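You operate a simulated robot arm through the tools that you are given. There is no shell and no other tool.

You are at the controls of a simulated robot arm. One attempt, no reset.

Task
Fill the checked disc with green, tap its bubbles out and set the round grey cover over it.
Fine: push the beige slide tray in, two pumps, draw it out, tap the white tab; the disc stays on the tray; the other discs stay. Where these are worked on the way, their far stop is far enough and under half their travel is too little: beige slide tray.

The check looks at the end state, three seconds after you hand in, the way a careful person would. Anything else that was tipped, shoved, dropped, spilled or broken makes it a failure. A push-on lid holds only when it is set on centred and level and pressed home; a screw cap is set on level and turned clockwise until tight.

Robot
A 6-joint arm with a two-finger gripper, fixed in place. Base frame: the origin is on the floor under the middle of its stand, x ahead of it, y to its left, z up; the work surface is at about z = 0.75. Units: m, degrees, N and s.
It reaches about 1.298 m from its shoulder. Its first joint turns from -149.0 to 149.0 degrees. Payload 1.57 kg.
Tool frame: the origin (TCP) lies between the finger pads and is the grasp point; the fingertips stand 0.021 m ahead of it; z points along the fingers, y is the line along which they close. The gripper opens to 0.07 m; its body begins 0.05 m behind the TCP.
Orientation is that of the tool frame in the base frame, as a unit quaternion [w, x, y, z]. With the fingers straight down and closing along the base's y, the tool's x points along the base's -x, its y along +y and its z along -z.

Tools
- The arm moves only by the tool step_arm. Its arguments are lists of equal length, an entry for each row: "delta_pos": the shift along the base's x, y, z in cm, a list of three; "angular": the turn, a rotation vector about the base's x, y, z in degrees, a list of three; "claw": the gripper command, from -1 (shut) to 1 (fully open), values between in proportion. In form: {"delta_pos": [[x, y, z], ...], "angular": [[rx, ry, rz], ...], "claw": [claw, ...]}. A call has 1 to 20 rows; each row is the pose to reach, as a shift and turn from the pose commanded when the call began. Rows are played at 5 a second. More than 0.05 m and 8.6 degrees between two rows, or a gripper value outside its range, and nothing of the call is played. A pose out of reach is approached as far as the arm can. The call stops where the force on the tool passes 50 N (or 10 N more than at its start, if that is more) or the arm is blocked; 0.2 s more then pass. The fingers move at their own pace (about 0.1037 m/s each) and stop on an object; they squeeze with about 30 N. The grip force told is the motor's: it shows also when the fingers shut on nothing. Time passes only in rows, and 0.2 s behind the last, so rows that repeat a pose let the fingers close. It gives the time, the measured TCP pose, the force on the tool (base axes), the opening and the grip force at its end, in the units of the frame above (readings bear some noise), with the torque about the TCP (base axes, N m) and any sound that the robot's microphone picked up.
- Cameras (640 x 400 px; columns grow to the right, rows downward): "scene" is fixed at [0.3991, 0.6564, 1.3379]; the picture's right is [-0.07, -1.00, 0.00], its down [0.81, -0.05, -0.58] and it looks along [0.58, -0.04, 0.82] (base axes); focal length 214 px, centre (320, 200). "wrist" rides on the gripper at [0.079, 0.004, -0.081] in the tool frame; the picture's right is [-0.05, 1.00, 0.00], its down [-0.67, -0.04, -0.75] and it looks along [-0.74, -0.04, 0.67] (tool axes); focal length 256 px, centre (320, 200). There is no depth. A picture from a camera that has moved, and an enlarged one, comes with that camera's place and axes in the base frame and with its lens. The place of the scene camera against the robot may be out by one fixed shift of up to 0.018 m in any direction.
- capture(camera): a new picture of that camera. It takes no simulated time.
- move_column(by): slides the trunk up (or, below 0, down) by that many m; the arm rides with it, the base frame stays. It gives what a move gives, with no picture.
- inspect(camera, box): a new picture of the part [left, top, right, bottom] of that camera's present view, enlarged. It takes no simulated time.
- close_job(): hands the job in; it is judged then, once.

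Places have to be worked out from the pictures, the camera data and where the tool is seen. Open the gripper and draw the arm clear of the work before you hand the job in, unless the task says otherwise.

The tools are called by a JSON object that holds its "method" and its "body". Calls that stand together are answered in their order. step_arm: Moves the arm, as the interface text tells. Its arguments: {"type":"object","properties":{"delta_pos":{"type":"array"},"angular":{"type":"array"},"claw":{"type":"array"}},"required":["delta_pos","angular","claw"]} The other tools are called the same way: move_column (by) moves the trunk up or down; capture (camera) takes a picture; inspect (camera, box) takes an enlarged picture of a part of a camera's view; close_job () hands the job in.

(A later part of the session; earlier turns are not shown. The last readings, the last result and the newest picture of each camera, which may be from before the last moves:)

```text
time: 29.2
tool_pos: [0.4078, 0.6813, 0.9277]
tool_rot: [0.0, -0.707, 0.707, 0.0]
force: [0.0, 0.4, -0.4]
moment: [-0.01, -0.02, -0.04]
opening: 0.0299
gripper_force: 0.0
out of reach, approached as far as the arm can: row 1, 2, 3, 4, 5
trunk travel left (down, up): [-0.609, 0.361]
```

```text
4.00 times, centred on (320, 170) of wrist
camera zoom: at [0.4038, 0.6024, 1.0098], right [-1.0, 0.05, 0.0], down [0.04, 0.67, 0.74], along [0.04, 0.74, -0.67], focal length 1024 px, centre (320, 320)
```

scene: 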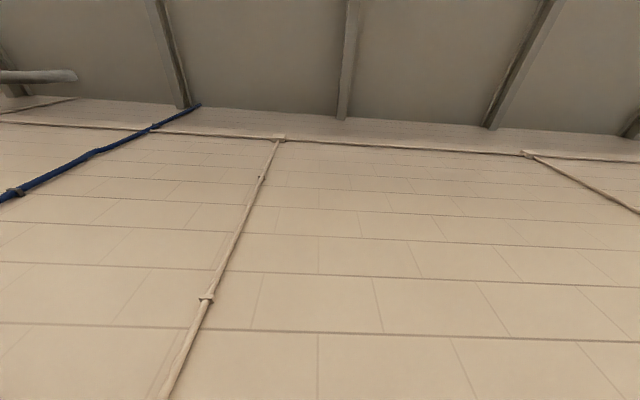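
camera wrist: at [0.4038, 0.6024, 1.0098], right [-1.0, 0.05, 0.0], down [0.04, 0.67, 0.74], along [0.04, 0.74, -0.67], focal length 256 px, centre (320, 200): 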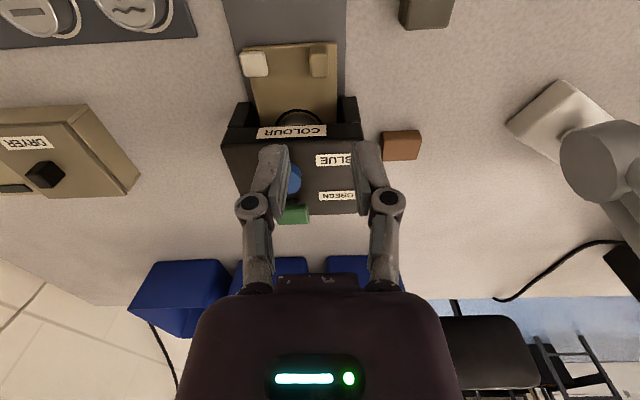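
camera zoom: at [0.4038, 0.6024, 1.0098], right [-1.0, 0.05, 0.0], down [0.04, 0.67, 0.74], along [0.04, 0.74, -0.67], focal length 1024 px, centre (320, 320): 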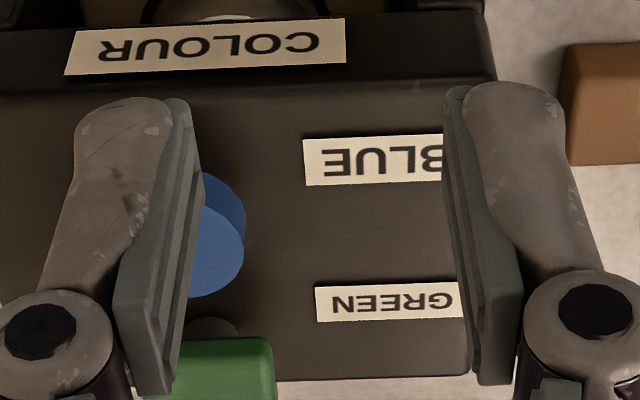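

I'll close the fingers and move to x≈0.442, partway toward the green pump, to check its alignment at this safe height.

{"method": "step_arm", "body": {"delta_pos": [[1.2, 2, 0], [2.4, 4, 0], [3.4, 6, 0], [3.4, 8, 0], [3.4, 8, 0]], "angular": [[0, 0, 0], [0, 0, 0], [0, 0, 0], [0, 0, 0], [0, 0, 0]], "claw": [-0.5, -1, -1, -1, -1]}}

{"method": "capture", "body": {"camera": "wrist"}}

{"method": "inspect", "body": {"camera": "wrist", "box": [240, 80, 400, 220]}}

```text
time: 30.4
tool_pos: [0.443, 0.7606, 0.9277]
tool_rot: [0.001, 0.707, -0.707, 0.0]
force: [-0.2, 1.2, 0.1]
moment: [-0.01, 0.02, -0.04]
opening: 0.0
gripper_force: 28.4
trunk travel left (down, up): [-0.609, 0.361]
```

```text
taken
camera wrist: at [0.4388, 0.6805, 1.0097], right [-1.0, 0.05, 0.0], down [0.04, 0.67, 0.75], along [0.04, 0.74, -0.67], focal length 256 px, centre (320, 200)
```

wrist: 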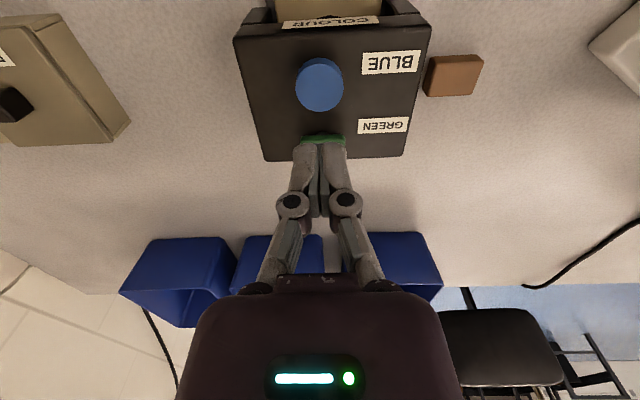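

```text
2.86 times, centred on (320, 150) of wrist
camera zoom: at [0.4388, 0.6805, 1.0097], right [-1.0, 0.05, 0.0], down [0.04, 0.67, 0.75], along [0.04, 0.74, -0.67], focal length 731 px, centre (320, 343)
```

zoom: 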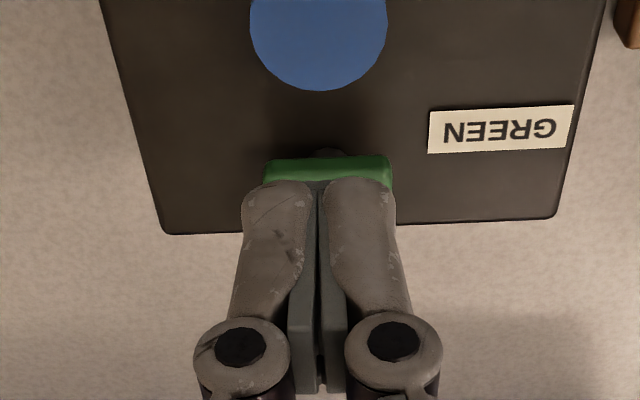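

Closed tips are about 27 × 14 mm, and the green head centres at (0.442, 0.80), clear of blue (back edge ≈0.764). I'll move over green and descend to just above it.

{"method": "step_arm", "body": {"delta_pos": [[-0.1, 2, 0], [-0.1, 3.95, 0], [-0.1, 3.95, 0]], "angular": [[0, 0, 0], [0, 0, 0], [0, 0, 0]], "claw": [-1, -1, -1]}}

{"method": "move_column", "body": {"by": -0.043}}

{"method": "capture", "body": {"camera": "wrist"}}

{"method": "inspect", "body": {"camera": "wrist", "box": [240, 100, 400, 200]}}

```text
time: 31.2
tool_pos: [0.4404, 0.8003, 0.9291]
tool_rot: [0.0, -0.707, 0.707, 0.0]
force: [-0.6, -0.1, -0.4]
moment: [0.0, -0.02, -0.04]
opening: 0.0003
gripper_force: 28.3
trunk travel left (down, up): [-0.609, 0.361]
```

```text
time: 32.0
tool_pos: [0.4411, 0.8006, 0.885]
tool_rot: [-0.001, -0.707, 0.708, 0.0]
force: [0.0, 0.9, 0.0]
moment: [0.04, -0.04, 0.0]
opening: 0.0
gripper_force: 28.7
trunk travel left (down, up): [-0.566, 0.404]
```

```text
taken
camera wrist: at [0.4361, 0.7212, 0.9668], right [-1.0, 0.05, 0.0], down [0.04, 0.67, 0.75], along [0.04, 0.74, -0.67], focal length 256 px, centre (320, 200)
```

wrist: 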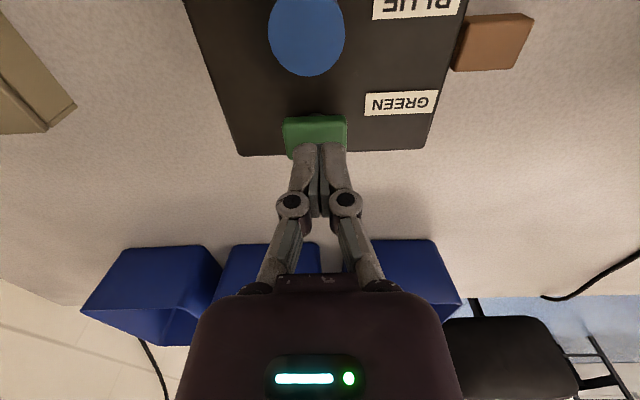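

```text
4.00 times, centred on (320, 150) of wrist
camera zoom: at [0.4361, 0.7212, 0.9668], right [-1.0, 0.05, 0.0], down [0.04, 0.67, 0.75], along [0.04, 0.74, -0.67], focal length 1024 px, centre (320, 400)
```

zoom: 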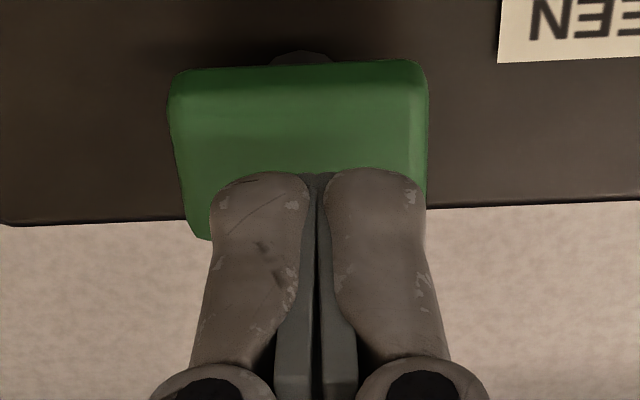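

The tips are centred over the green head with about 10 mm of gap. I'll descend in small steps, watching force and sound.

{"method": "move_column", "body": {"by": -0.008}}

{"method": "move_column", "body": {"by": -0.003}}

```text
time: 32.6
tool_pos: [0.4407, 0.8014, 0.8788]
tool_rot: [0.001, -0.707, 0.707, 0.0]
force: [-0.7, 0.1, 1.0]
moment: [0.01, 0.0, -0.03]
opening: 0.0001
gripper_force: 28.6
trunk travel left (down, up): [-0.558, 0.412]
```

```text
time: 33.1
tool_pos: [0.4409, 0.8007, 0.8739]
tool_rot: [0.001, -0.707, 0.707, 0.0]
force: [0.1, 0.3, 0.2]
moment: [0.0, -0.01, 0.02]
opening: 0.0001
gripper_force: 28.9
trunk travel left (down, up): [-0.555, 0.415]
```

No contact yet with the tips at about 0.853. I'll continue in 2 mm steps.

{"method": "move_column", "body": {"by": -0.002}}

{"method": "move_column", "body": {"by": -0.002}}

```text
time: 33.6
tool_pos: [0.4414, 0.8, 0.8711]
tool_rot: [0.0, -0.707, 0.707, -0.001]
force: [0.6, 0.4, 0.0]
moment: [-0.01, 0.03, 0.01]
opening: 0.0059
gripper_force: 28.7
trunk travel left (down, up): [-0.553, 0.417]
```

```text
time: 34.1
tool_pos: [0.4404, 0.8006, 0.8703]
tool_rot: [-0.001, 0.708, -0.707, 0.0]
force: [-0.4, 0.6, 1.5]
moment: [-0.01, 0.06, 0.0]
opening: 0.0061
gripper_force: 28.5
trunk travel left (down, up): [-0.551, 0.419]
```

The opening jumped to 6 mm, which I didn't expect. I'll look before going any further.

{"method": "inspect", "body": {"camera": "wrist", "box": [240, 100, 400, 220]}}

{"method": "capture", "body": {"camera": "wrist"}}

```text
3.33 times, centred on (320, 160) of wrist
camera zoom: at [0.4361, 0.7213, 0.9518], right [-1.0, 0.05, 0.0], down [0.04, 0.67, 0.75], along [0.04, 0.74, -0.67], focal length 853 px, centre (320, 333)
```

zoom: 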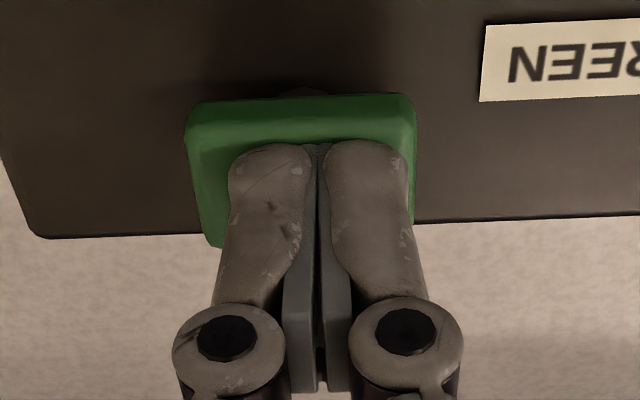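

```text
taken
camera wrist: at [0.4361, 0.7213, 0.9518], right [-1.0, 0.05, 0.0], down [0.04, 0.67, 0.75], along [0.04, 0.74, -0.67], focal length 256 px, centre (320, 200)
```

wrist: 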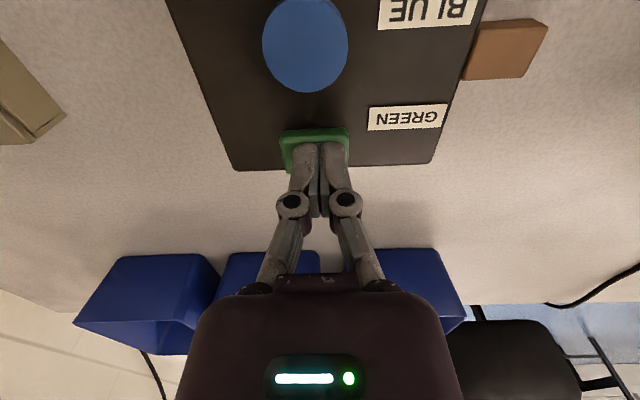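

Visually the fingers still look closed, so the reading is probably the tips being pushed as they meet the pump top. I'll continue gently and watch the force.

{"method": "move_column", "body": {"by": -0.002}}

{"method": "move_column", "body": {"by": -0.002}}

{"method": "inspect", "body": {"camera": "wrist", "box": [240, 100, 400, 220]}}

```text
time: 34.7
tool_pos: [0.4404, 0.8005, 0.8687]
tool_rot: [0.0, 0.707, -0.707, 0.0]
force: [-0.6, 0.5, 1.4]
moment: [-0.03, 0.05, -0.02]
opening: 0.0061
gripper_force: 29.0
trunk travel left (down, up): [-0.549, 0.421]
```

```text
time: 35.2
tool_pos: [0.4411, 0.8014, 0.8667]
tool_rot: [0.0, 0.707, -0.707, 0.0]
force: [0.9, 0.4, 2.7]
moment: [0.02, -0.01, -0.01]
opening: 0.006
gripper_force: 28.6
trunk travel left (down, up): [-0.547, 0.423]
```

```text
3.33 times, centred on (320, 160) of wrist
camera zoom: at [0.4361, 0.7212, 0.9479], right [-1.0, 0.05, 0.0], down [0.04, 0.67, 0.75], along [0.04, 0.74, -0.67], focal length 853 px, centre (320, 333)
```

zoom: 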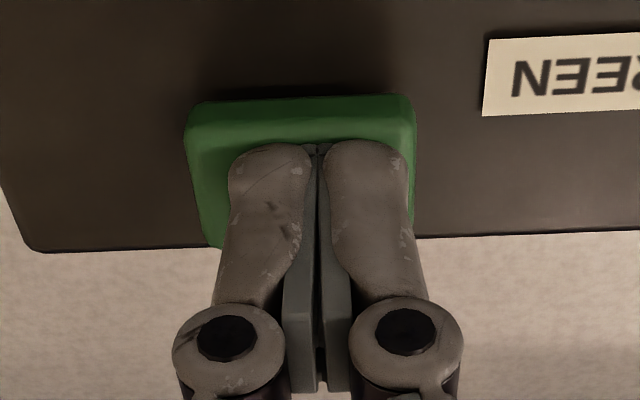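

The green head is now moving down with the tips against a light spring force of about 2.7 N. I'll keep pressing through the stroke.

{"method": "move_column", "body": {"by": -0.002}}

{"method": "move_column", "body": {"by": -0.002}}

{"method": "inspect", "body": {"camera": "wrist", "box": [240, 100, 400, 220]}}

```text
time: 35.7
tool_pos: [0.4387, 0.8016, 0.8641]
tool_rot: [0.0, -0.706, 0.708, 0.0]
force: [-0.7, 0.7, 2.6]
moment: [-0.03, 0.0, -0.01]
opening: 0.0063
gripper_force: 28.8
trunk travel left (down, up): [-0.545, 0.425]
```

```text
time: 36.2
tool_pos: [0.4405, 0.8006, 0.861]
tool_rot: [-0.001, 0.707, -0.707, 0.0]
force: [1.1, 2.7, 11.1]
moment: [0.05, -0.05, -0.01]
opening: 0.0059
gripper_force: 28.9
trunk travel left (down, up): [-0.543, 0.427]
```

```text
3.33 times, centred on (320, 160) of wrist
camera zoom: at [0.436, 0.721, 0.9444], right [-1.0, 0.05, 0.0], down [0.04, 0.66, 0.75], along [0.04, 0.74, -0.67], focal length 853 px, centre (320, 333)
```

zoom: 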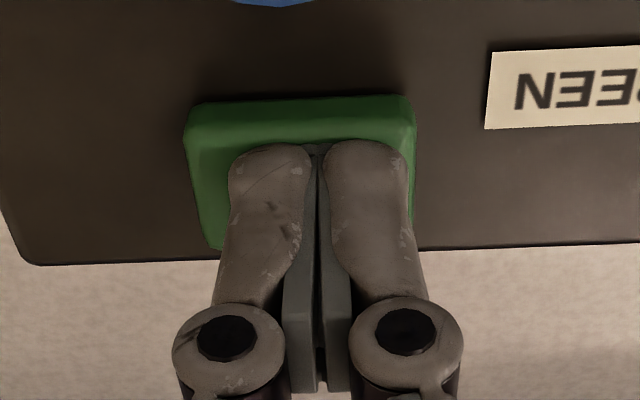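

The force stepped up to 11 N, near the bottom of the stroke. One more millimetre should confirm the bottom.

{"method": "move_column", "body": {"by": -0.001}}

```text
time: 36.7
tool_pos: [0.4399, 0.8017, 0.8627]
tool_rot: [0.001, -0.707, 0.707, 0.001]
force: [3.9, 6.6, 18.9]
moment: [0.14, -0.11, 0.0]
opening: 0.0061
gripper_force: 28.3
trunk travel left (down, up): [-0.542, 0.428]
```

It has bottomed out: 19 N with no further motion. I'll raise fully to release and check that the head springs back.

{"method": "move_column", "body": {"by": 0.02}}

{"method": "capture", "body": {"camera": "wrist"}}

{"method": "inspect", "body": {"camera": "wrist", "box": [240, 100, 400, 220]}}

```text
time: 37.4
tool_pos: [0.4411, 0.8009, 0.8821]
tool_rot: [0.0, 0.708, -0.707, 0.0]
force: [0.5, 0.3, 0.3]
moment: [-0.02, 0.01, -0.01]
opening: 0.0
gripper_force: 28.9
trunk travel left (down, up): [-0.562, 0.408]
```

```text
taken
camera wrist: at [0.436, 0.7213, 0.9626], right [-1.0, 0.05, 0.0], down [0.04, 0.67, 0.74], along [0.04, 0.74, -0.67], focal length 256 px, centre (320, 200)
```

wrist: 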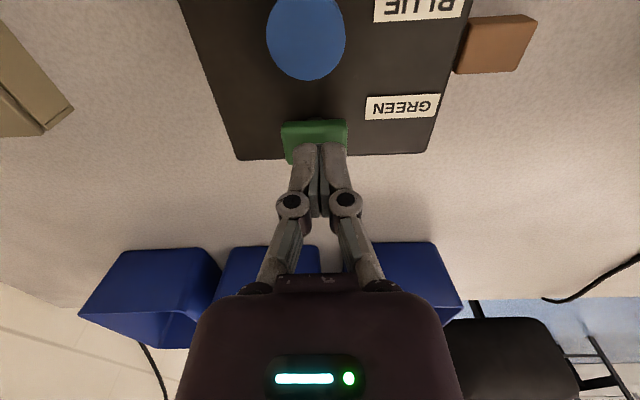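

```text
3.33 times, centred on (320, 160) of wrist
camera zoom: at [0.436, 0.7213, 0.9626], right [-1.0, 0.05, 0.0], down [0.04, 0.67, 0.74], along [0.04, 0.74, -0.67], focal length 853 px, centre (320, 333)
```

zoom: 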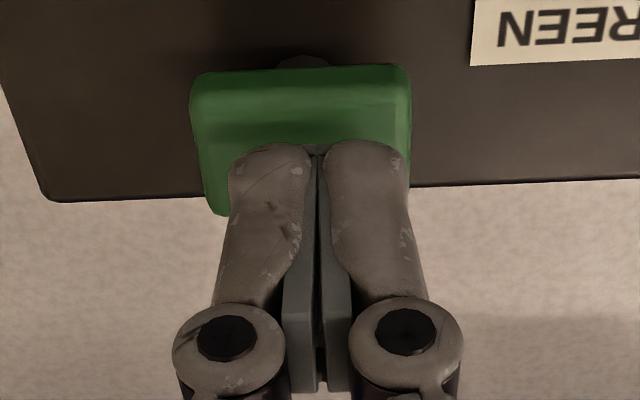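

The head sprang back with its stem visible again. Now the second full pump.

{"method": "move_column", "body": {"by": -0.016}}

{"method": "move_column", "body": {"by": -0.003}}

{"method": "move_column", "body": {"by": -0.001}}

{"method": "inspect", "body": {"camera": "wrist", "box": [240, 100, 400, 220]}}

```text
time: 38.0
tool_pos: [0.44, 0.801, 0.8653]
tool_rot: [0.001, -0.707, 0.707, 0.001]
force: [-0.6, 0.1, 3.7]
moment: [0.02, 0.03, 0.03]
opening: 0.0059
gripper_force: 28.6
trunk travel left (down, up): [-0.546, 0.424]
```

```text
time: 38.6
tool_pos: [0.4407, 0.8004, 0.8627]
tool_rot: [0.001, -0.707, 0.708, 0.001]
force: [1.3, 3.5, 11.5]
moment: [0.01, -0.03, 0.01]
opening: 0.0059
gripper_force: 28.3
trunk travel left (down, up): [-0.543, 0.427]
```

```text
time: 39.1
tool_pos: [0.4408, 0.8005, 0.8628]
tool_rot: [-0.001, 0.707, -0.707, 0.0]
force: [3.5, 6.3, 19.6]
moment: [0.09, -0.07, 0.0]
opening: 0.006
gripper_force: 28.6
trunk travel left (down, up): [-0.542, 0.428]
```

```text
3.33 times, centred on (320, 160) of wrist
camera zoom: at [0.4358, 0.7209, 0.9437], right [-1.0, 0.05, 0.0], down [0.04, 0.66, 0.75], along [0.04, 0.75, -0.67], focal length 853 px, centre (320, 333)
```

zoom: 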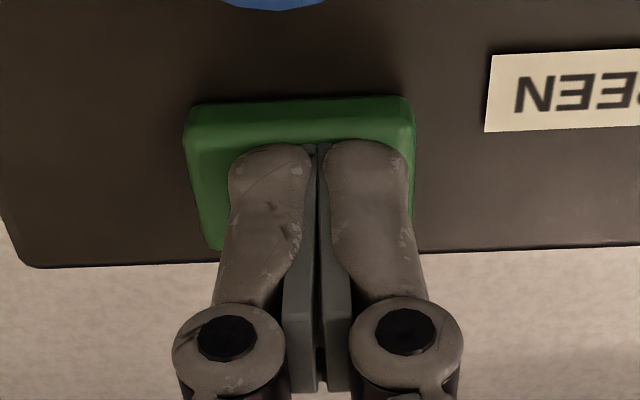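

The second pump reached the same bottom. I'll raise clear, then go back over the tray handle with the 20° tilt and fingers at 0.03.

{"method": "move_column", "body": {"by": 0.075}}

{"method": "step_arm", "body": {"delta_pos": [[-0.6, -2, 0], [-1.2, -4, 0], [-1.8, -6, 0], [-2.4, -8, 0], [-3, -10, 0], [-3.1, -11.9, 0], [-3.1, -11.9, 0]], "angular": [[0, 0, 0], [0, 0, 0], [4, 0, 0], [8, 0, 0], [14, 0, 0], [20, 0, 0], [20, 0, 0]], "claw": [-1, -1, -0.5, -0.143, -0.143, -0.143, -0.143]}}

{"method": "capture", "body": {"camera": "wrist"}}

```text
time: 40.2
tool_pos: [0.4407, 0.8013, 0.935]
tool_rot: [0.0, 0.707, -0.707, 0.0]
force: [-0.1, 0.7, -0.8]
moment: [-0.01, 0.01, 0.02]
opening: 0.0
gripper_force: 28.4
trunk travel left (down, up): [-0.617, 0.353]
```

```text
time: 41.8
tool_pos: [0.4084, 0.6813, 0.9471]
tool_rot: [0.123, -0.696, 0.697, 0.123]
force: [-0.3, 0.3, 0.5]
moment: [-0.01, 0.01, -0.04]
opening: 0.0297
gripper_force: 0.0
out of reach, approached as far as the arm can: row 5, 6, 7
trunk travel left (down, up): [-0.617, 0.353]
```

```text
taken
camera wrist: at [0.404, 0.5789, 0.9969], right [-1.0, 0.05, 0.02], down [0.04, 0.37, 0.93], along [0.04, 0.93, -0.37], focal length 256 px, centre (320, 200)
```

wrist: 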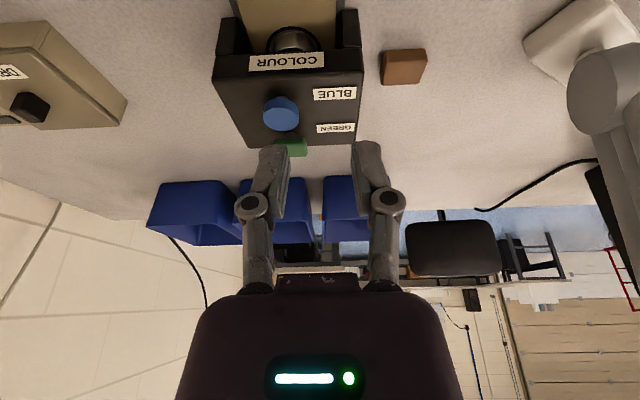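

I'm back above the handle. I'll lower most of the way, then check alignment.

{"method": "move_column", "body": {"by": -0.128}}

{"method": "inspect", "body": {"camera": "wrist", "box": [160, 50, 400, 200]}}

```text
time: 43.4
tool_pos: [0.4094, 0.6808, 0.8208]
tool_rot: [-0.123, 0.697, -0.696, -0.123]
force: [-1.0, -0.3, -0.5]
moment: [-0.01, -0.02, 0.01]
opening: 0.03
gripper_force: 0.1
trunk travel left (down, up): [-0.489, 0.481]
```

```text
2.67 times, centred on (280, 125) of wrist
camera zoom: at [0.404, 0.5788, 0.869], right [-1.0, 0.05, 0.02], down [0.04, 0.37, 0.93], along [0.04, 0.93, -0.37], focal length 683 px, centre (427, 400)
```

zoom: 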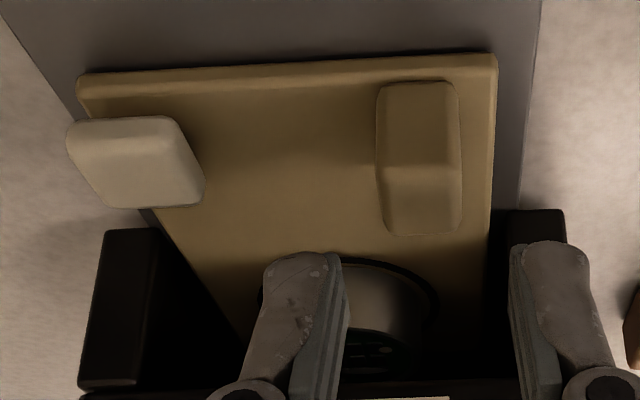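

Alignment matches the earlier grip, and there's a dark greenish fill in the disc under the shadow. I'll lower the last 30 mm and grip the handle.

{"method": "move_column", "body": {"by": -0.03}}

{"method": "step_arm", "body": {"delta_pos": [[0, 0, 0], [0, 0, 0], [0, 0, 0], [0, 0, 0]], "angular": [[0, 0, 0], [0, 0, 0], [0, 0, 0], [0, 0, 0]], "claw": [-0.4, -0.6, -0.7, -0.7]}}

```text
time: 44.1
tool_pos: [0.4082, 0.6822, 0.7884]
tool_rot: [0.122, -0.696, 0.697, 0.122]
force: [-0.5, 0.3, 1.1]
moment: [0.02, -0.01, 0.01]
opening: 0.0296
gripper_force: 0.0
trunk travel left (down, up): [-0.459, 0.511]
```

```text
time: 45.1
tool_pos: [0.4092, 0.6807, 0.7884]
tool_rot: [0.123, -0.696, 0.697, 0.123]
force: [7.3, 1.2, 4.0]
moment: [-0.12, -0.13, -0.03]
opening: 0.0161
gripper_force: 32.7
trunk travel left (down, up): [-0.459, 0.511]
```

Gripped with a slight sideways load. I'll ease x by 0.3 mm and draw the tray out slowly.

{"method": "step_arm", "body": {"delta_pos": [[0.03, -0.2, 0], [0.03, -0.5, 0], [0.03, -0.9, 0], [0.03, -1.4, 0], [0.03, -1.9, 0], [0.03, -2.4, 0], [0.03, -2.9, 0], [0.03, -3.4, 0], [0.03, -3.9, 0], [0.03, -4.4, 0], [0.03, -4.8, 0]], "angular": [[0, 0, 0], [0, 0, 0], [0, 0, 0], [0, 0, 0], [0, 0, 0], [0, 0, 0], [0, 0, 0], [0, 0, 0], [0, 0, 0], [0, 0, 0], [0, 0, 0]], "claw": [-0.7, -0.7, -0.7, -0.7, -0.7, -0.7, -0.7, -0.7, -0.7, -0.7, -0.7]}}

{"method": "capture", "body": {"camera": "wrist"}}

```text
time: 47.5
tool_pos: [0.4091, 0.6345, 0.7904]
tool_rot: [-0.122, 0.697, -0.696, -0.123]
force: [9.5, -0.6, 4.2]
moment: [0.37, -0.21, 0.05]
opening: 0.0162
gripper_force: 32.1
trunk travel left (down, up): [-0.459, 0.511]
```

```text
taken
camera wrist: at [0.4047, 0.5313, 0.8389], right [-1.0, 0.05, 0.02], down [0.04, 0.37, 0.93], along [0.04, 0.93, -0.37], focal length 256 px, centre (320, 200)
```

wrist: 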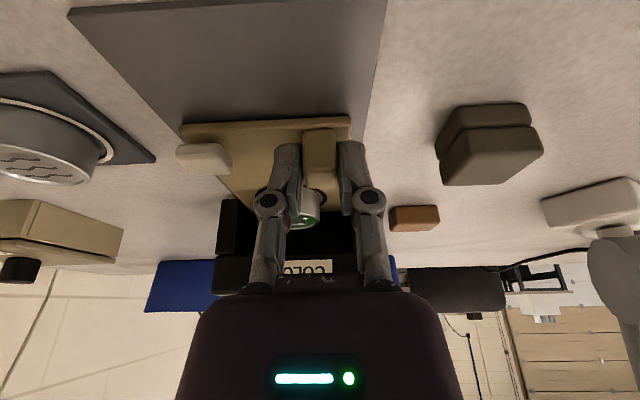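

The tray is moving with the hand and the disc shows green. I'll continue outward, slowing near the front stop.

{"method": "step_arm", "body": {"delta_pos": [[0.04, -0.3, 0], [0.04, -0.8, 0], [0.04, -1.3, 0], [0.04, -1.8, 0], [0.04, -2.3, 0], [0.04, -2.8, 0], [0.04, -3.3, 0], [0.04, -3.8, 0], [0.04, -4.1, 0], [0.04, -4.4, 0]], "angular": [[0, 0, 0], [0, 0, 0], [0, 0, 0], [0, 0, 0], [0, 0, 0], [0, 0, 0], [0, 0, 0], [0, 0, 0], [0, 0, 0], [0, 0, 0]], "claw": [-0.7, -0.7, -0.7, -0.7, -0.7, -0.7, -0.7, -0.7, -0.7, -0.7]}}

{"method": "capture", "body": {"camera": "wrist"}}

```text
time: 49.7
tool_pos: [0.4085, 0.5893, 0.7898]
tool_rot: [-0.122, 0.697, -0.696, -0.123]
force: [1.8, -0.7, 1.1]
moment: [0.99, -0.01, -0.04]
opening: 0.016
gripper_force: 32.5
trunk travel left (down, up): [-0.459, 0.511]
```

```text
taken
camera wrist: at [0.4048, 0.487, 0.839], right [-1.0, 0.05, 0.02], down [0.04, 0.37, 0.93], along [0.04, 0.93, -0.37], focal length 256 px, centre (320, 200)
```

wrist: 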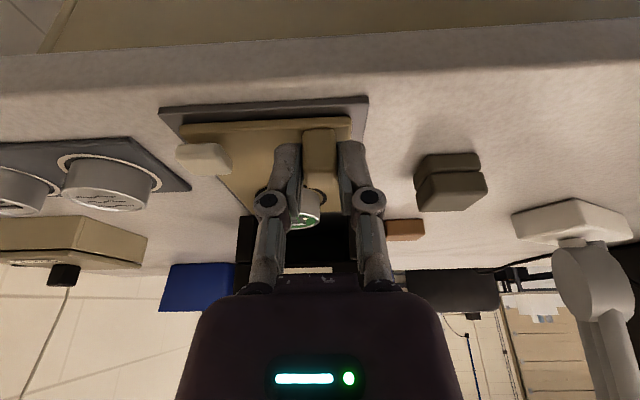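

About 3 mm remain to the original out position. I'll pull the last bit gently.

{"method": "step_arm", "body": {"delta_pos": [[0, -0.1, 0], [0, -0.2, 0], [0, -0.3, 0], [0, -0.38, 0]], "angular": [[0, 0, 0], [0, 0, 0], [0, 0, 0], [0, 0, 0]], "claw": [-0.7, -0.7, -0.7, -0.7]}}

```text
time: 50.7
tool_pos: [0.4097, 0.5865, 0.7884]
tool_rot: [-0.123, 0.696, -0.696, -0.122]
force: [7.1, 2.7, 5.7]
moment: [-0.85, -0.17, -0.05]
opening: 0.0157
gripper_force: 32.2
trunk travel left (down, up): [-0.459, 0.511]
```

It's back at its starting place. One small nudge will confirm the front stop, then I'll release.

{"method": "step_arm", "body": {"delta_pos": [[0, -0.1, 0], [0, -0.1, 0]], "angular": [[0, 0, 0], [0, 0, 0]], "claw": [-0.7, -0.7]}}

```text
time: 51.3
tool_pos: [0.4098, 0.5864, 0.7891]
tool_rot: [0.124, -0.696, 0.697, 0.124]
force: [5.4, 10.7, 8.1]
moment: [-0.44, -0.05, 0.0]
opening: 0.016
gripper_force: 32.0
trunk travel left (down, up): [-0.459, 0.511]
```

The front stop is confirmed (10.7 N, no motion). I'll relax, open, and raise to look at the disc and white tab.

{"method": "step_arm", "body": {"delta_pos": [[0, 0.1, 0], [0, 0.13, 0], [0, 0.13, 0], [0, 0.13, 0], [0, 0.13, 0]], "angular": [[0, 0, 0], [0, 0, 0], [0, 0, 0], [0, 0, 0], [0, 0, 0]], "claw": [-0.7, -0.7, -0.4, -0.143, -0.143]}}

{"method": "move_column", "body": {"by": 0.06}}

{"method": "capture", "body": {"camera": "wrist"}}

{"method": "inspect", "body": {"camera": "wrist", "box": [160, 20, 400, 170]}}

```text
time: 52.5
tool_pos: [0.4085, 0.5863, 0.79]
tool_rot: [0.123, -0.696, 0.697, 0.122]
force: [0.3, -0.4, -0.3]
moment: [0.03, -0.03, 0.04]
opening: 0.0299
gripper_force: 0.0
trunk travel left (down, up): [-0.459, 0.511]
```

```text
time: 53.5
tool_pos: [0.4087, 0.5873, 0.8487]
tool_rot: [0.123, -0.696, 0.696, 0.123]
force: [-0.4, 0.0, 0.0]
moment: [0.01, 0.0, -0.02]
opening: 0.03
gripper_force: 0.1
trunk travel left (down, up): [-0.519, 0.451]
```

```text
taken
camera wrist: at [0.4047, 0.4837, 0.8989], right [-1.0, 0.05, 0.02], down [0.04, 0.37, 0.93], along [0.04, 0.93, -0.37], focal length 256 px, centre (320, 200)
```

wrist: 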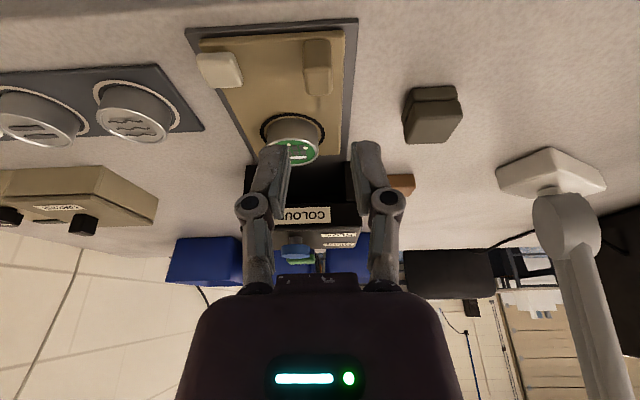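

```text
2.67 times, centred on (280, 95) of wrist
camera zoom: at [0.4047, 0.4837, 0.8989], right [-1.0, 0.05, 0.02], down [0.04, 0.37, 0.93], along [0.04, 0.93, -0.37], focal length 683 px, centre (427, 480)
```

zoom: 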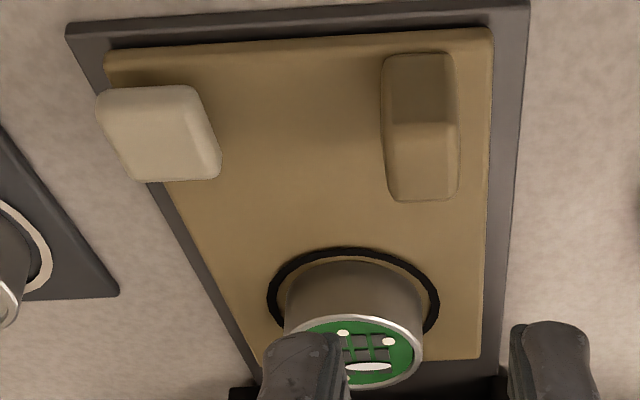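

The disc is now full of green with pale bubbles on the surface. Next I'll go upright with closed fingers and position above the white tab at about (0.465, 0.590).

{"method": "step_arm", "body": {"delta_pos": [[1.5, 0, 0], [3, 0.1, 0], [4.5, 0.2, 0], [5.6, 0.3, 0], [5.6, 0.3, 0]], "angular": [[-5, 0, 0], [-10, 0, 0], [-15, 0, 0], [-20, 0, 0], [-20, 0, 0]], "claw": [-0.5, -1, -1, -1, -1]}}

{"method": "capture", "body": {"camera": "wrist"}}

{"method": "inspect", "body": {"camera": "wrist", "box": [240, 90, 400, 190]}}

```text
time: 54.7
tool_pos: [0.4652, 0.59, 0.8381]
tool_rot: [0.0, -0.707, 0.707, 0.0]
force: [-0.5, -0.7, 0.0]
moment: [-0.04, 0.01, -0.05]
opening: 0.0001
gripper_force: 28.3
out of reach, approached as far as the arm can: row 1, 2, 3, 4, 5
trunk travel left (down, up): [-0.519, 0.451]
```

```text
taken
camera wrist: at [0.4608, 0.51, 0.9198], right [-1.0, 0.05, 0.0], down [0.04, 0.67, 0.74], along [0.04, 0.74, -0.67], focal length 256 px, centre (320, 200)
```

wrist: 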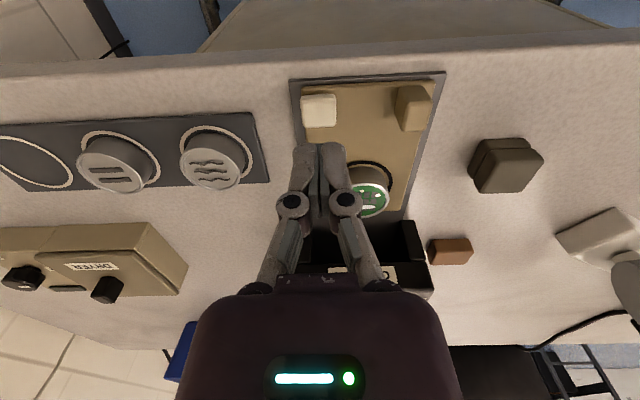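

```text
4.00 times, centred on (320, 140) of wrist
camera zoom: at [0.4608, 0.51, 0.9198], right [-1.0, 0.05, 0.0], down [0.04, 0.67, 0.74], along [0.04, 0.74, -0.67], focal length 1024 px, centre (320, 440)
```

zoom: 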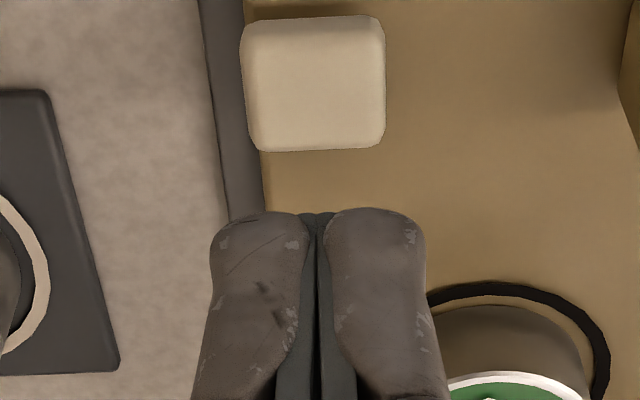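

The tab centre computes to (0.466, 0.589), right under the tips. I'll lower to just above it, then tap in small steps.

{"method": "move_column", "body": {"by": -0.036}}

{"method": "inspect", "body": {"camera": "wrist", "box": [240, 90, 400, 190]}}

{"method": "move_column", "body": {"by": -0.003}}

{"method": "move_column", "body": {"by": -0.002}}

```text
time: 55.5
tool_pos: [0.465, 0.5883, 0.8028]
tool_rot: [0.0, -0.707, 0.707, 0.0]
force: [-1.0, 0.7, 0.2]
moment: [0.02, 0.01, -0.01]
opening: 0.0
gripper_force: 28.6
trunk travel left (down, up): [-0.483, 0.487]
```

```text
4.00 times, centred on (320, 140) of wrist
camera zoom: at [0.4607, 0.5099, 0.8838], right [-1.0, 0.05, 0.0], down [0.04, 0.67, 0.75], along [0.04, 0.74, -0.67], focal length 1024 px, centre (320, 440)
```

zoom: 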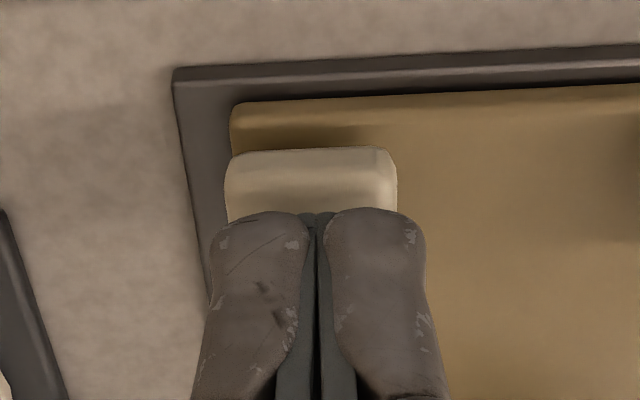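

```text
time: 56.0
tool_pos: [0.4635, 0.5901, 0.7991]
tool_rot: [0.0, -0.707, 0.707, 0.0]
force: [0.8, -0.5, -0.2]
moment: [-0.01, 0.0, -0.01]
opening: 0.0
gripper_force: 29.0
trunk travel left (down, up): [-0.48, 0.49]
```

```text
time: 56.5
tool_pos: [0.4646, 0.5892, 0.7967]
tool_rot: [0.0, 0.707, -0.707, -0.001]
force: [0.1, -0.4, -0.6]
moment: [0.01, 0.04, 0.0]
opening: 0.0001
gripper_force: 28.5
trunk travel left (down, up): [-0.478, 0.492]
```

No contact yet with the tips at about 0.776. I'll keep going down in 2 mm steps.

{"method": "move_column", "body": {"by": -0.002}}

{"method": "move_column", "body": {"by": -0.002}}

```text
time: 57.1
tool_pos: [0.4651, 0.5892, 0.7944]
tool_rot: [0.0, -0.707, 0.707, 0.0]
force: [-1.1, -1.3, 1.4]
moment: [-0.01, 0.01, -0.02]
opening: 0.0061
gripper_force: 28.4
trunk travel left (down, up): [-0.476, 0.494]
```

```text
time: 57.6
tool_pos: [0.4659, 0.5894, 0.7921]
tool_rot: [-0.001, 0.707, -0.707, 0.0]
force: [0.5, 0.2, 1.7]
moment: [0.0, -0.01, -0.01]
opening: 0.0059
gripper_force: 28.2
trunk travel left (down, up): [-0.474, 0.496]
```

There's contact: the opening reading changed again and there's light force. I'll press through the tab's short stroke.

{"method": "move_column", "body": {"by": -0.002}}

{"method": "move_column", "body": {"by": -0.0015}}

```text
time: 58.1
tool_pos: [0.4647, 0.5901, 0.7909]
tool_rot: [0.0, -0.707, 0.707, 0.0]
force: [-0.1, 0.0, 3.1]
moment: [-0.01, 0.0, -0.01]
opening: 0.006
gripper_force: 28.2
trunk travel left (down, up): [-0.472, 0.498]
```

```text
time: 58.6
tool_pos: [0.4649, 0.5898, 0.7908]
tool_rot: [0.0, 0.707, -0.707, -0.001]
force: [2.8, 2.0, 10.9]
moment: [0.06, -0.02, -0.02]
opening: 0.006
gripper_force: 28.7
trunk travel left (down, up): [-0.471, 0.499]
```

It bottomed at about 11 N. I'll lift off and check whether the bubbles are gone.

{"method": "move_column", "body": {"by": 0.05}}

{"method": "inspect", "body": {"camera": "wrist", "box": [280, 60, 440, 240]}}

```text
time: 59.5
tool_pos: [0.4648, 0.5894, 0.8398]
tool_rot: [0.001, -0.707, 0.708, 0.0]
force: [-0.1, -0.1, -0.1]
moment: [0.0, -0.02, 0.03]
opening: 0.0
gripper_force: 28.6
trunk travel left (down, up): [-0.521, 0.449]
```

```text
2.22 times, centred on (360, 150) of wrist
camera zoom: at [0.4607, 0.5101, 0.9212], right [-1.0, 0.05, 0.0], down [0.04, 0.67, 0.74], along [0.04, 0.74, -0.67], focal length 569 px, centre (231, 311)
```

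zoom: 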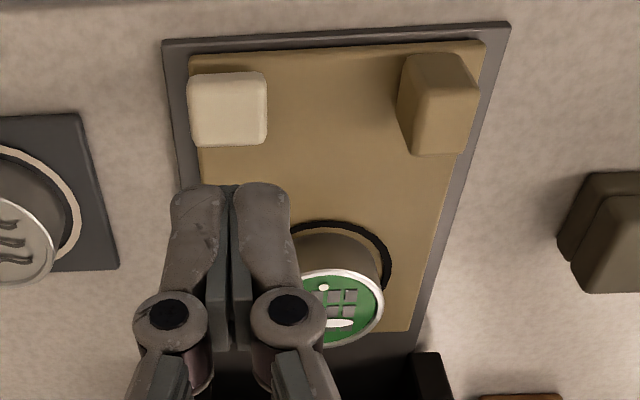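

Some pale marks seem to remain, but the fingers hide part of the disc. I'll back away for an unobstructed view.

{"method": "move_column", "body": {"by": 0.06}}

{"method": "step_arm", "body": {"delta_pos": [[-1, -2, 0], [-2, -4, 0], [-3, -6, 0], [-3, -6, 0], [-3, -6, 0]], "angular": [[0, 0, 0], [0, 0, 0], [0, 0, 0], [0, 0, 0], [0, 0, 0]], "claw": [-0.5, 0, 0.5, 1, 1]}}

{"method": "inspect", "body": {"camera": "wrist", "box": [260, 60, 380, 180]}}

```text
time: 60.5
tool_pos: [0.4652, 0.5892, 0.8997]
tool_rot: [0.0, -0.707, 0.707, 0.0]
force: [-0.5, 0.8, 0.2]
moment: [0.0, 0.02, 0.03]
opening: 0.0
gripper_force: 28.3
trunk travel left (down, up): [-0.581, 0.389]
```

```text
time: 61.7
tool_pos: [0.4347, 0.5341, 0.8994]
tool_rot: [0.0, -0.707, 0.708, 0.0]
force: [-0.4, 0.5, -0.9]
moment: [-0.02, 0.01, -0.01]
opening: 0.0699
gripper_force: 0.1
trunk travel left (down, up): [-0.581, 0.389]
```

```text
3.33 times, centred on (320, 120) of wrist
camera zoom: at [0.4303, 0.4543, 0.9812], right [-1.0, 0.05, 0.0], down [0.04, 0.67, 0.74], along [0.04, 0.74, -0.67], focal length 853 px, centre (320, 467)
```

zoom: 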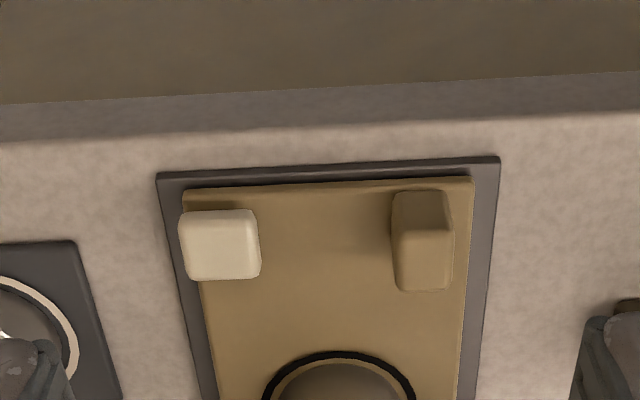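

Now I'll zoom in on the disc itself.

{"method": "inspect", "body": {"camera": "wrist", "box": [290, 150, 354, 220]}}

{"method": "capture", "body": {"camera": "wrist"}}

```text
5.71 times, centred on (322, 185) of wrist
camera zoom: at [0.4303, 0.4543, 0.9812], right [-1.0, 0.05, 0.0], down [0.04, 0.67, 0.74], along [0.04, 0.74, -0.67], focal length 1463 px, centre (309, 286)
```

zoom: 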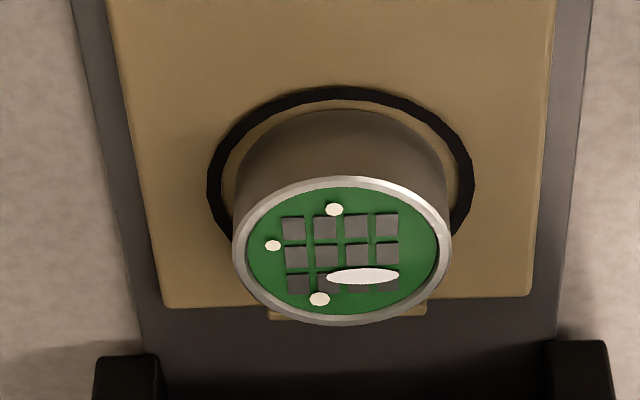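

```text
taken
camera wrist: at [0.4303, 0.4543, 0.9812], right [-1.0, 0.05, 0.0], down [0.04, 0.67, 0.74], along [0.04, 0.74, -0.67], focal length 256 px, centre (320, 200)
```

wrist: 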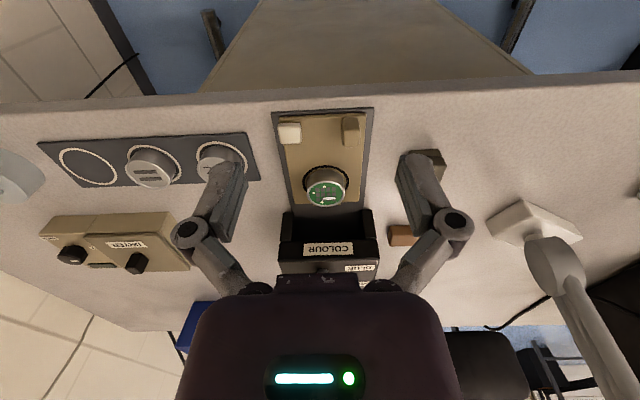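

Four pale marks remain: three round dots and one lens-shaped mark that may be a reflection. A bubble seen earlier on one side has gone, so the tap seems to work a bit at a time. I'll go back and tap again more briskly.

{"method": "step_arm", "body": {"delta_pos": [[1, 2, 0], [2, 4, 0], [3.05, 5.5, 0], [3.05, 5.5, 0], [3.05, 5.5, 0]], "angular": [[0, 0, 0], [0, 0, 0], [0, 0, 0], [0, 0, 0], [0, 0, 0]], "claw": [0.3, -0.4, -1, -1, -1]}}

{"method": "move_column", "body": {"by": -0.095}}

{"method": "inspect", "body": {"camera": "wrist", "box": [240, 90, 400, 190]}}

```text
time: 62.9
tool_pos: [0.4646, 0.5852, 0.8999]
tool_rot: [0.001, -0.707, 0.708, 0.0]
force: [-0.5, 0.6, 0.9]
moment: [0.01, 0.01, 0.0]
opening: 0.0
gripper_force: 28.7
trunk travel left (down, up): [-0.581, 0.389]
```

```text
time: 64.2
tool_pos: [0.4653, 0.5842, 0.8052]
tool_rot: [0.0, 0.707, -0.707, -0.001]
force: [-0.6, 0.1, -0.3]
moment: [0.01, -0.02, 0.04]
opening: 0.0
gripper_force: 28.6
trunk travel left (down, up): [-0.486, 0.484]
```

```text
4.00 times, centred on (320, 140) of wrist
camera zoom: at [0.4608, 0.505, 0.8863], right [-1.0, 0.05, 0.0], down [0.04, 0.67, 0.75], along [0.04, 0.74, -0.67], focal length 1024 px, centre (320, 440)
```

zoom: 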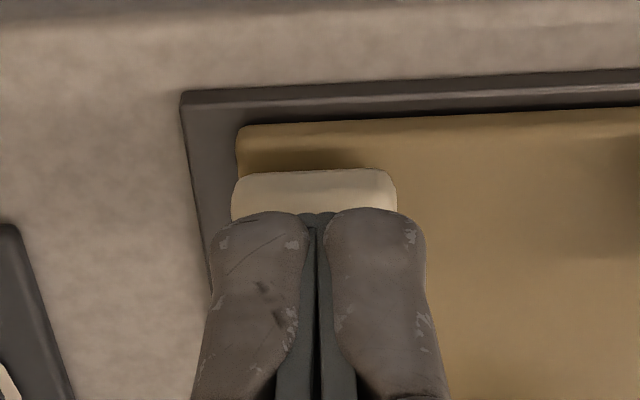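

I'll centre by 4 mm in y and then do one brisk tap, down 14 mm and straight back up.

{"method": "step_arm", "body": {"delta_pos": [[0, 0.4, 0], [0, 0.4, 0]], "angular": [[0, 0, 0], [0, 0, 0]], "claw": [-1, -1]}}

{"method": "move_column", "body": {"by": -0.0145}}

{"method": "move_column", "body": {"by": 0.0145}}

{"method": "capture", "body": {"camera": "wrist"}}

{"method": "inspect", "body": {"camera": "wrist", "box": [300, 130, 420, 250]}}

```text
time: 64.8
tool_pos: [0.4659, 0.5889, 0.8049]
tool_rot: [0.0, -0.707, 0.707, 0.0]
force: [-0.5, 0.1, 0.1]
moment: [-0.01, 0.01, -0.01]
opening: 0.0001
gripper_force: 28.6
trunk travel left (down, up): [-0.486, 0.484]
```

```text
time: 65.5
tool_pos: [0.4659, 0.5888, 0.79]
tool_rot: [0.0, -0.707, 0.707, 0.0]
force: [2.0, 2.0, 8.2]
moment: [0.06, -0.01, 0.0]
opening: 0.006
gripper_force: 28.7
trunk travel left (down, up): [-0.471, 0.499]
```

```text
time: 66.1
tool_pos: [0.4652, 0.5873, 0.8043]
tool_rot: [0.0, 0.707, -0.707, -0.001]
force: [-0.6, -0.7, 0.4]
moment: [0.01, -0.01, -0.03]
opening: 0.0
gripper_force: 28.6
trunk travel left (down, up): [-0.486, 0.484]
```

```text
taken
camera wrist: at [0.4609, 0.5089, 0.8862], right [-1.0, 0.05, 0.0], down [0.04, 0.67, 0.74], along [0.04, 0.74, -0.67], focal length 256 px, centre (320, 200)
```

wrist: 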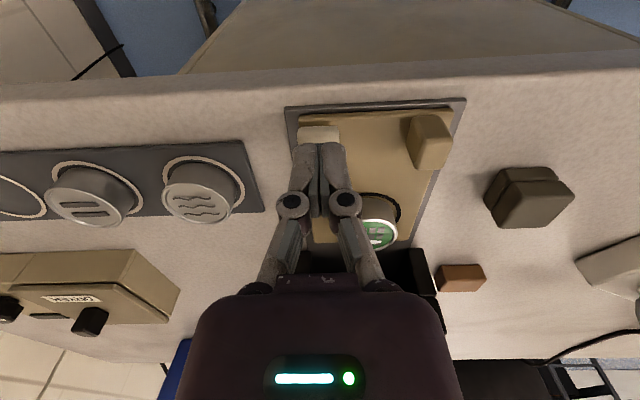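

```text
3.33 times, centred on (360, 190) of wrist
camera zoom: at [0.4609, 0.5089, 0.8862], right [-1.0, 0.05, 0.0], down [0.04, 0.67, 0.74], along [0.04, 0.74, -0.67], focal length 853 px, centre (187, 233)
```

zoom: 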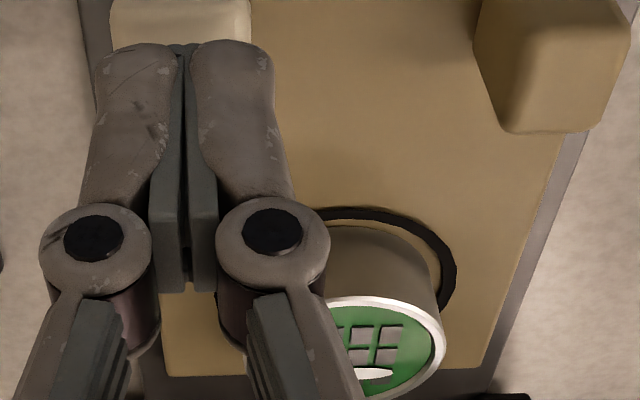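

The upper dot seems gone from this angle. I'll back off again for a full view of the disc.

{"method": "move_column", "body": {"by": 0.07}}

{"method": "step_arm", "body": {"delta_pos": [[0, -2, 0], [-0.5, -4, 0], [-1, -5.5, 0], [-1, -5.5, 0]], "angular": [[0, 0, 0], [0, 0, 0], [0, 0, 0], [0, 0, 0]], "claw": [-1, -1, -1, -1]}}

{"method": "capture", "body": {"camera": "wrist"}}

{"method": "inspect", "body": {"camera": "wrist", "box": [310, 140, 390, 240]}}

```text
time: 67.2
tool_pos: [0.4653, 0.5892, 0.8748]
tool_rot: [0.0, -0.707, 0.707, 0.001]
force: [0.8, 0.7, 0.3]
moment: [-0.01, 0.0, -0.02]
opening: 0.0
gripper_force: 28.9
trunk travel left (down, up): [-0.556, 0.414]
```

```text
time: 68.2
tool_pos: [0.4557, 0.5361, 0.8751]
tool_rot: [0.0, -0.707, 0.708, 0.0]
force: [0.2, -0.4, -0.9]
moment: [0.0, 0.01, -0.01]
opening: 0.0001
gripper_force: 28.6
trunk travel left (down, up): [-0.556, 0.414]
```

```text
taken
camera wrist: at [0.4514, 0.4551, 0.9563], right [-1.0, 0.05, 0.0], down [0.04, 0.67, 0.74], along [0.04, 0.74, -0.67], focal length 256 px, centre (320, 200)
```

wrist: 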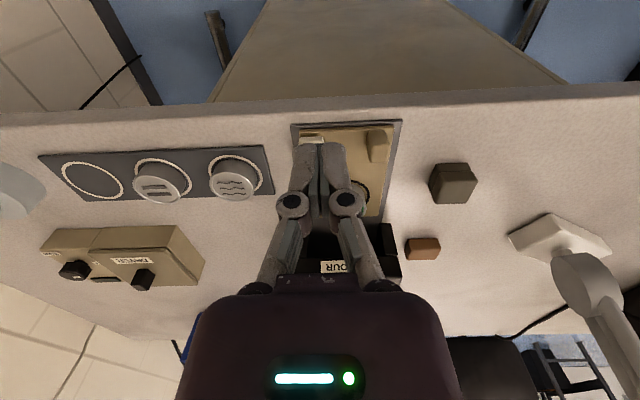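

```text
4.00 times, centred on (350, 190) of wrist
camera zoom: at [0.4514, 0.4551, 0.9563], right [-1.0, 0.05, 0.0], down [0.04, 0.67, 0.74], along [0.04, 0.74, -0.67], focal length 1024 px, centre (200, 240)
```

zoom: 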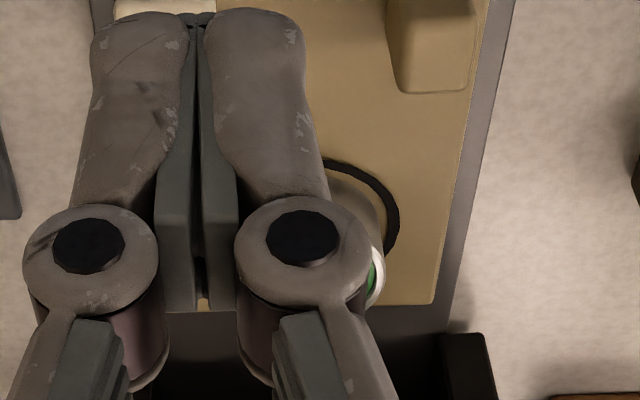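

The closed fingers block the view, so I'll open them and centre on the disc.

{"method": "step_arm", "body": {"delta_pos": [[-1, 0, 0], [-2, 0, 0], [-2, 0, 0], [-2, 0, 0]], "angular": [[0, 0, 0], [0, 0, 0], [0, 0, 0], [0, 0, 0]], "claw": [-0.3, 0.4, 1, 1]}}

{"method": "inspect", "body": {"camera": "wrist", "box": [280, 150, 370, 230]}}

```text
time: 69.2
tool_pos: [0.4347, 0.5337, 0.8737]
tool_rot: [-0.001, -0.707, 0.707, 0.0]
force: [-0.8, 0.0, -0.1]
moment: [0.05, -0.02, 0.02]
opening: 0.07
gripper_force: 0.1
trunk travel left (down, up): [-0.556, 0.414]
```

```text
5.00 times, centred on (325, 190) of wrist
camera zoom: at [0.431, 0.454, 0.9562], right [-1.0, 0.05, 0.0], down [0.04, 0.67, 0.74], along [0.04, 0.74, -0.67], focal length 1280 px, centre (295, 250)
```

zoom: 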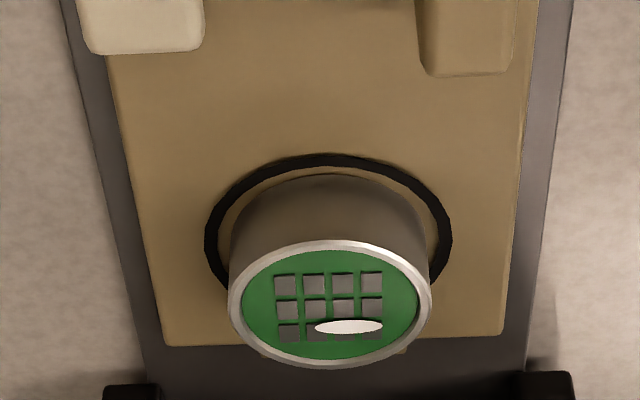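

All the round bubbles are gone and the checked pattern reads clean. Only a fixed white lens-shaped sheen remains, so I'll zoom in on it to be sure.

{"method": "inspect", "body": {"camera": "wrist", "box": [308, 192, 348, 217]}}

```text
16.00 times, centred on (328, 204) of wrist
camera zoom: at [0.431, 0.454, 0.9562], right [-1.0, 0.05, 0.0], down [0.04, 0.67, 0.74], along [0.04, 0.74, -0.67], focal length 4096 px, centre (192, 128)
```

zoom: 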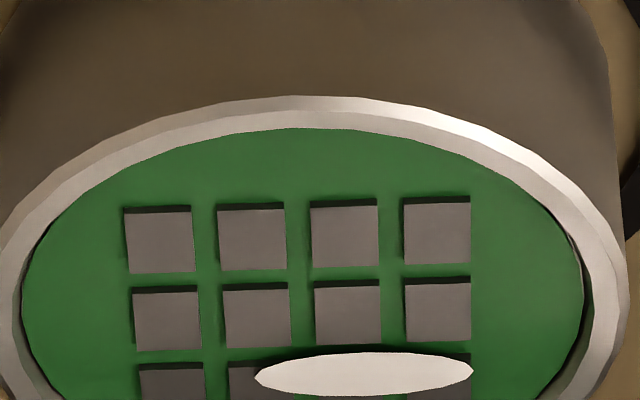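

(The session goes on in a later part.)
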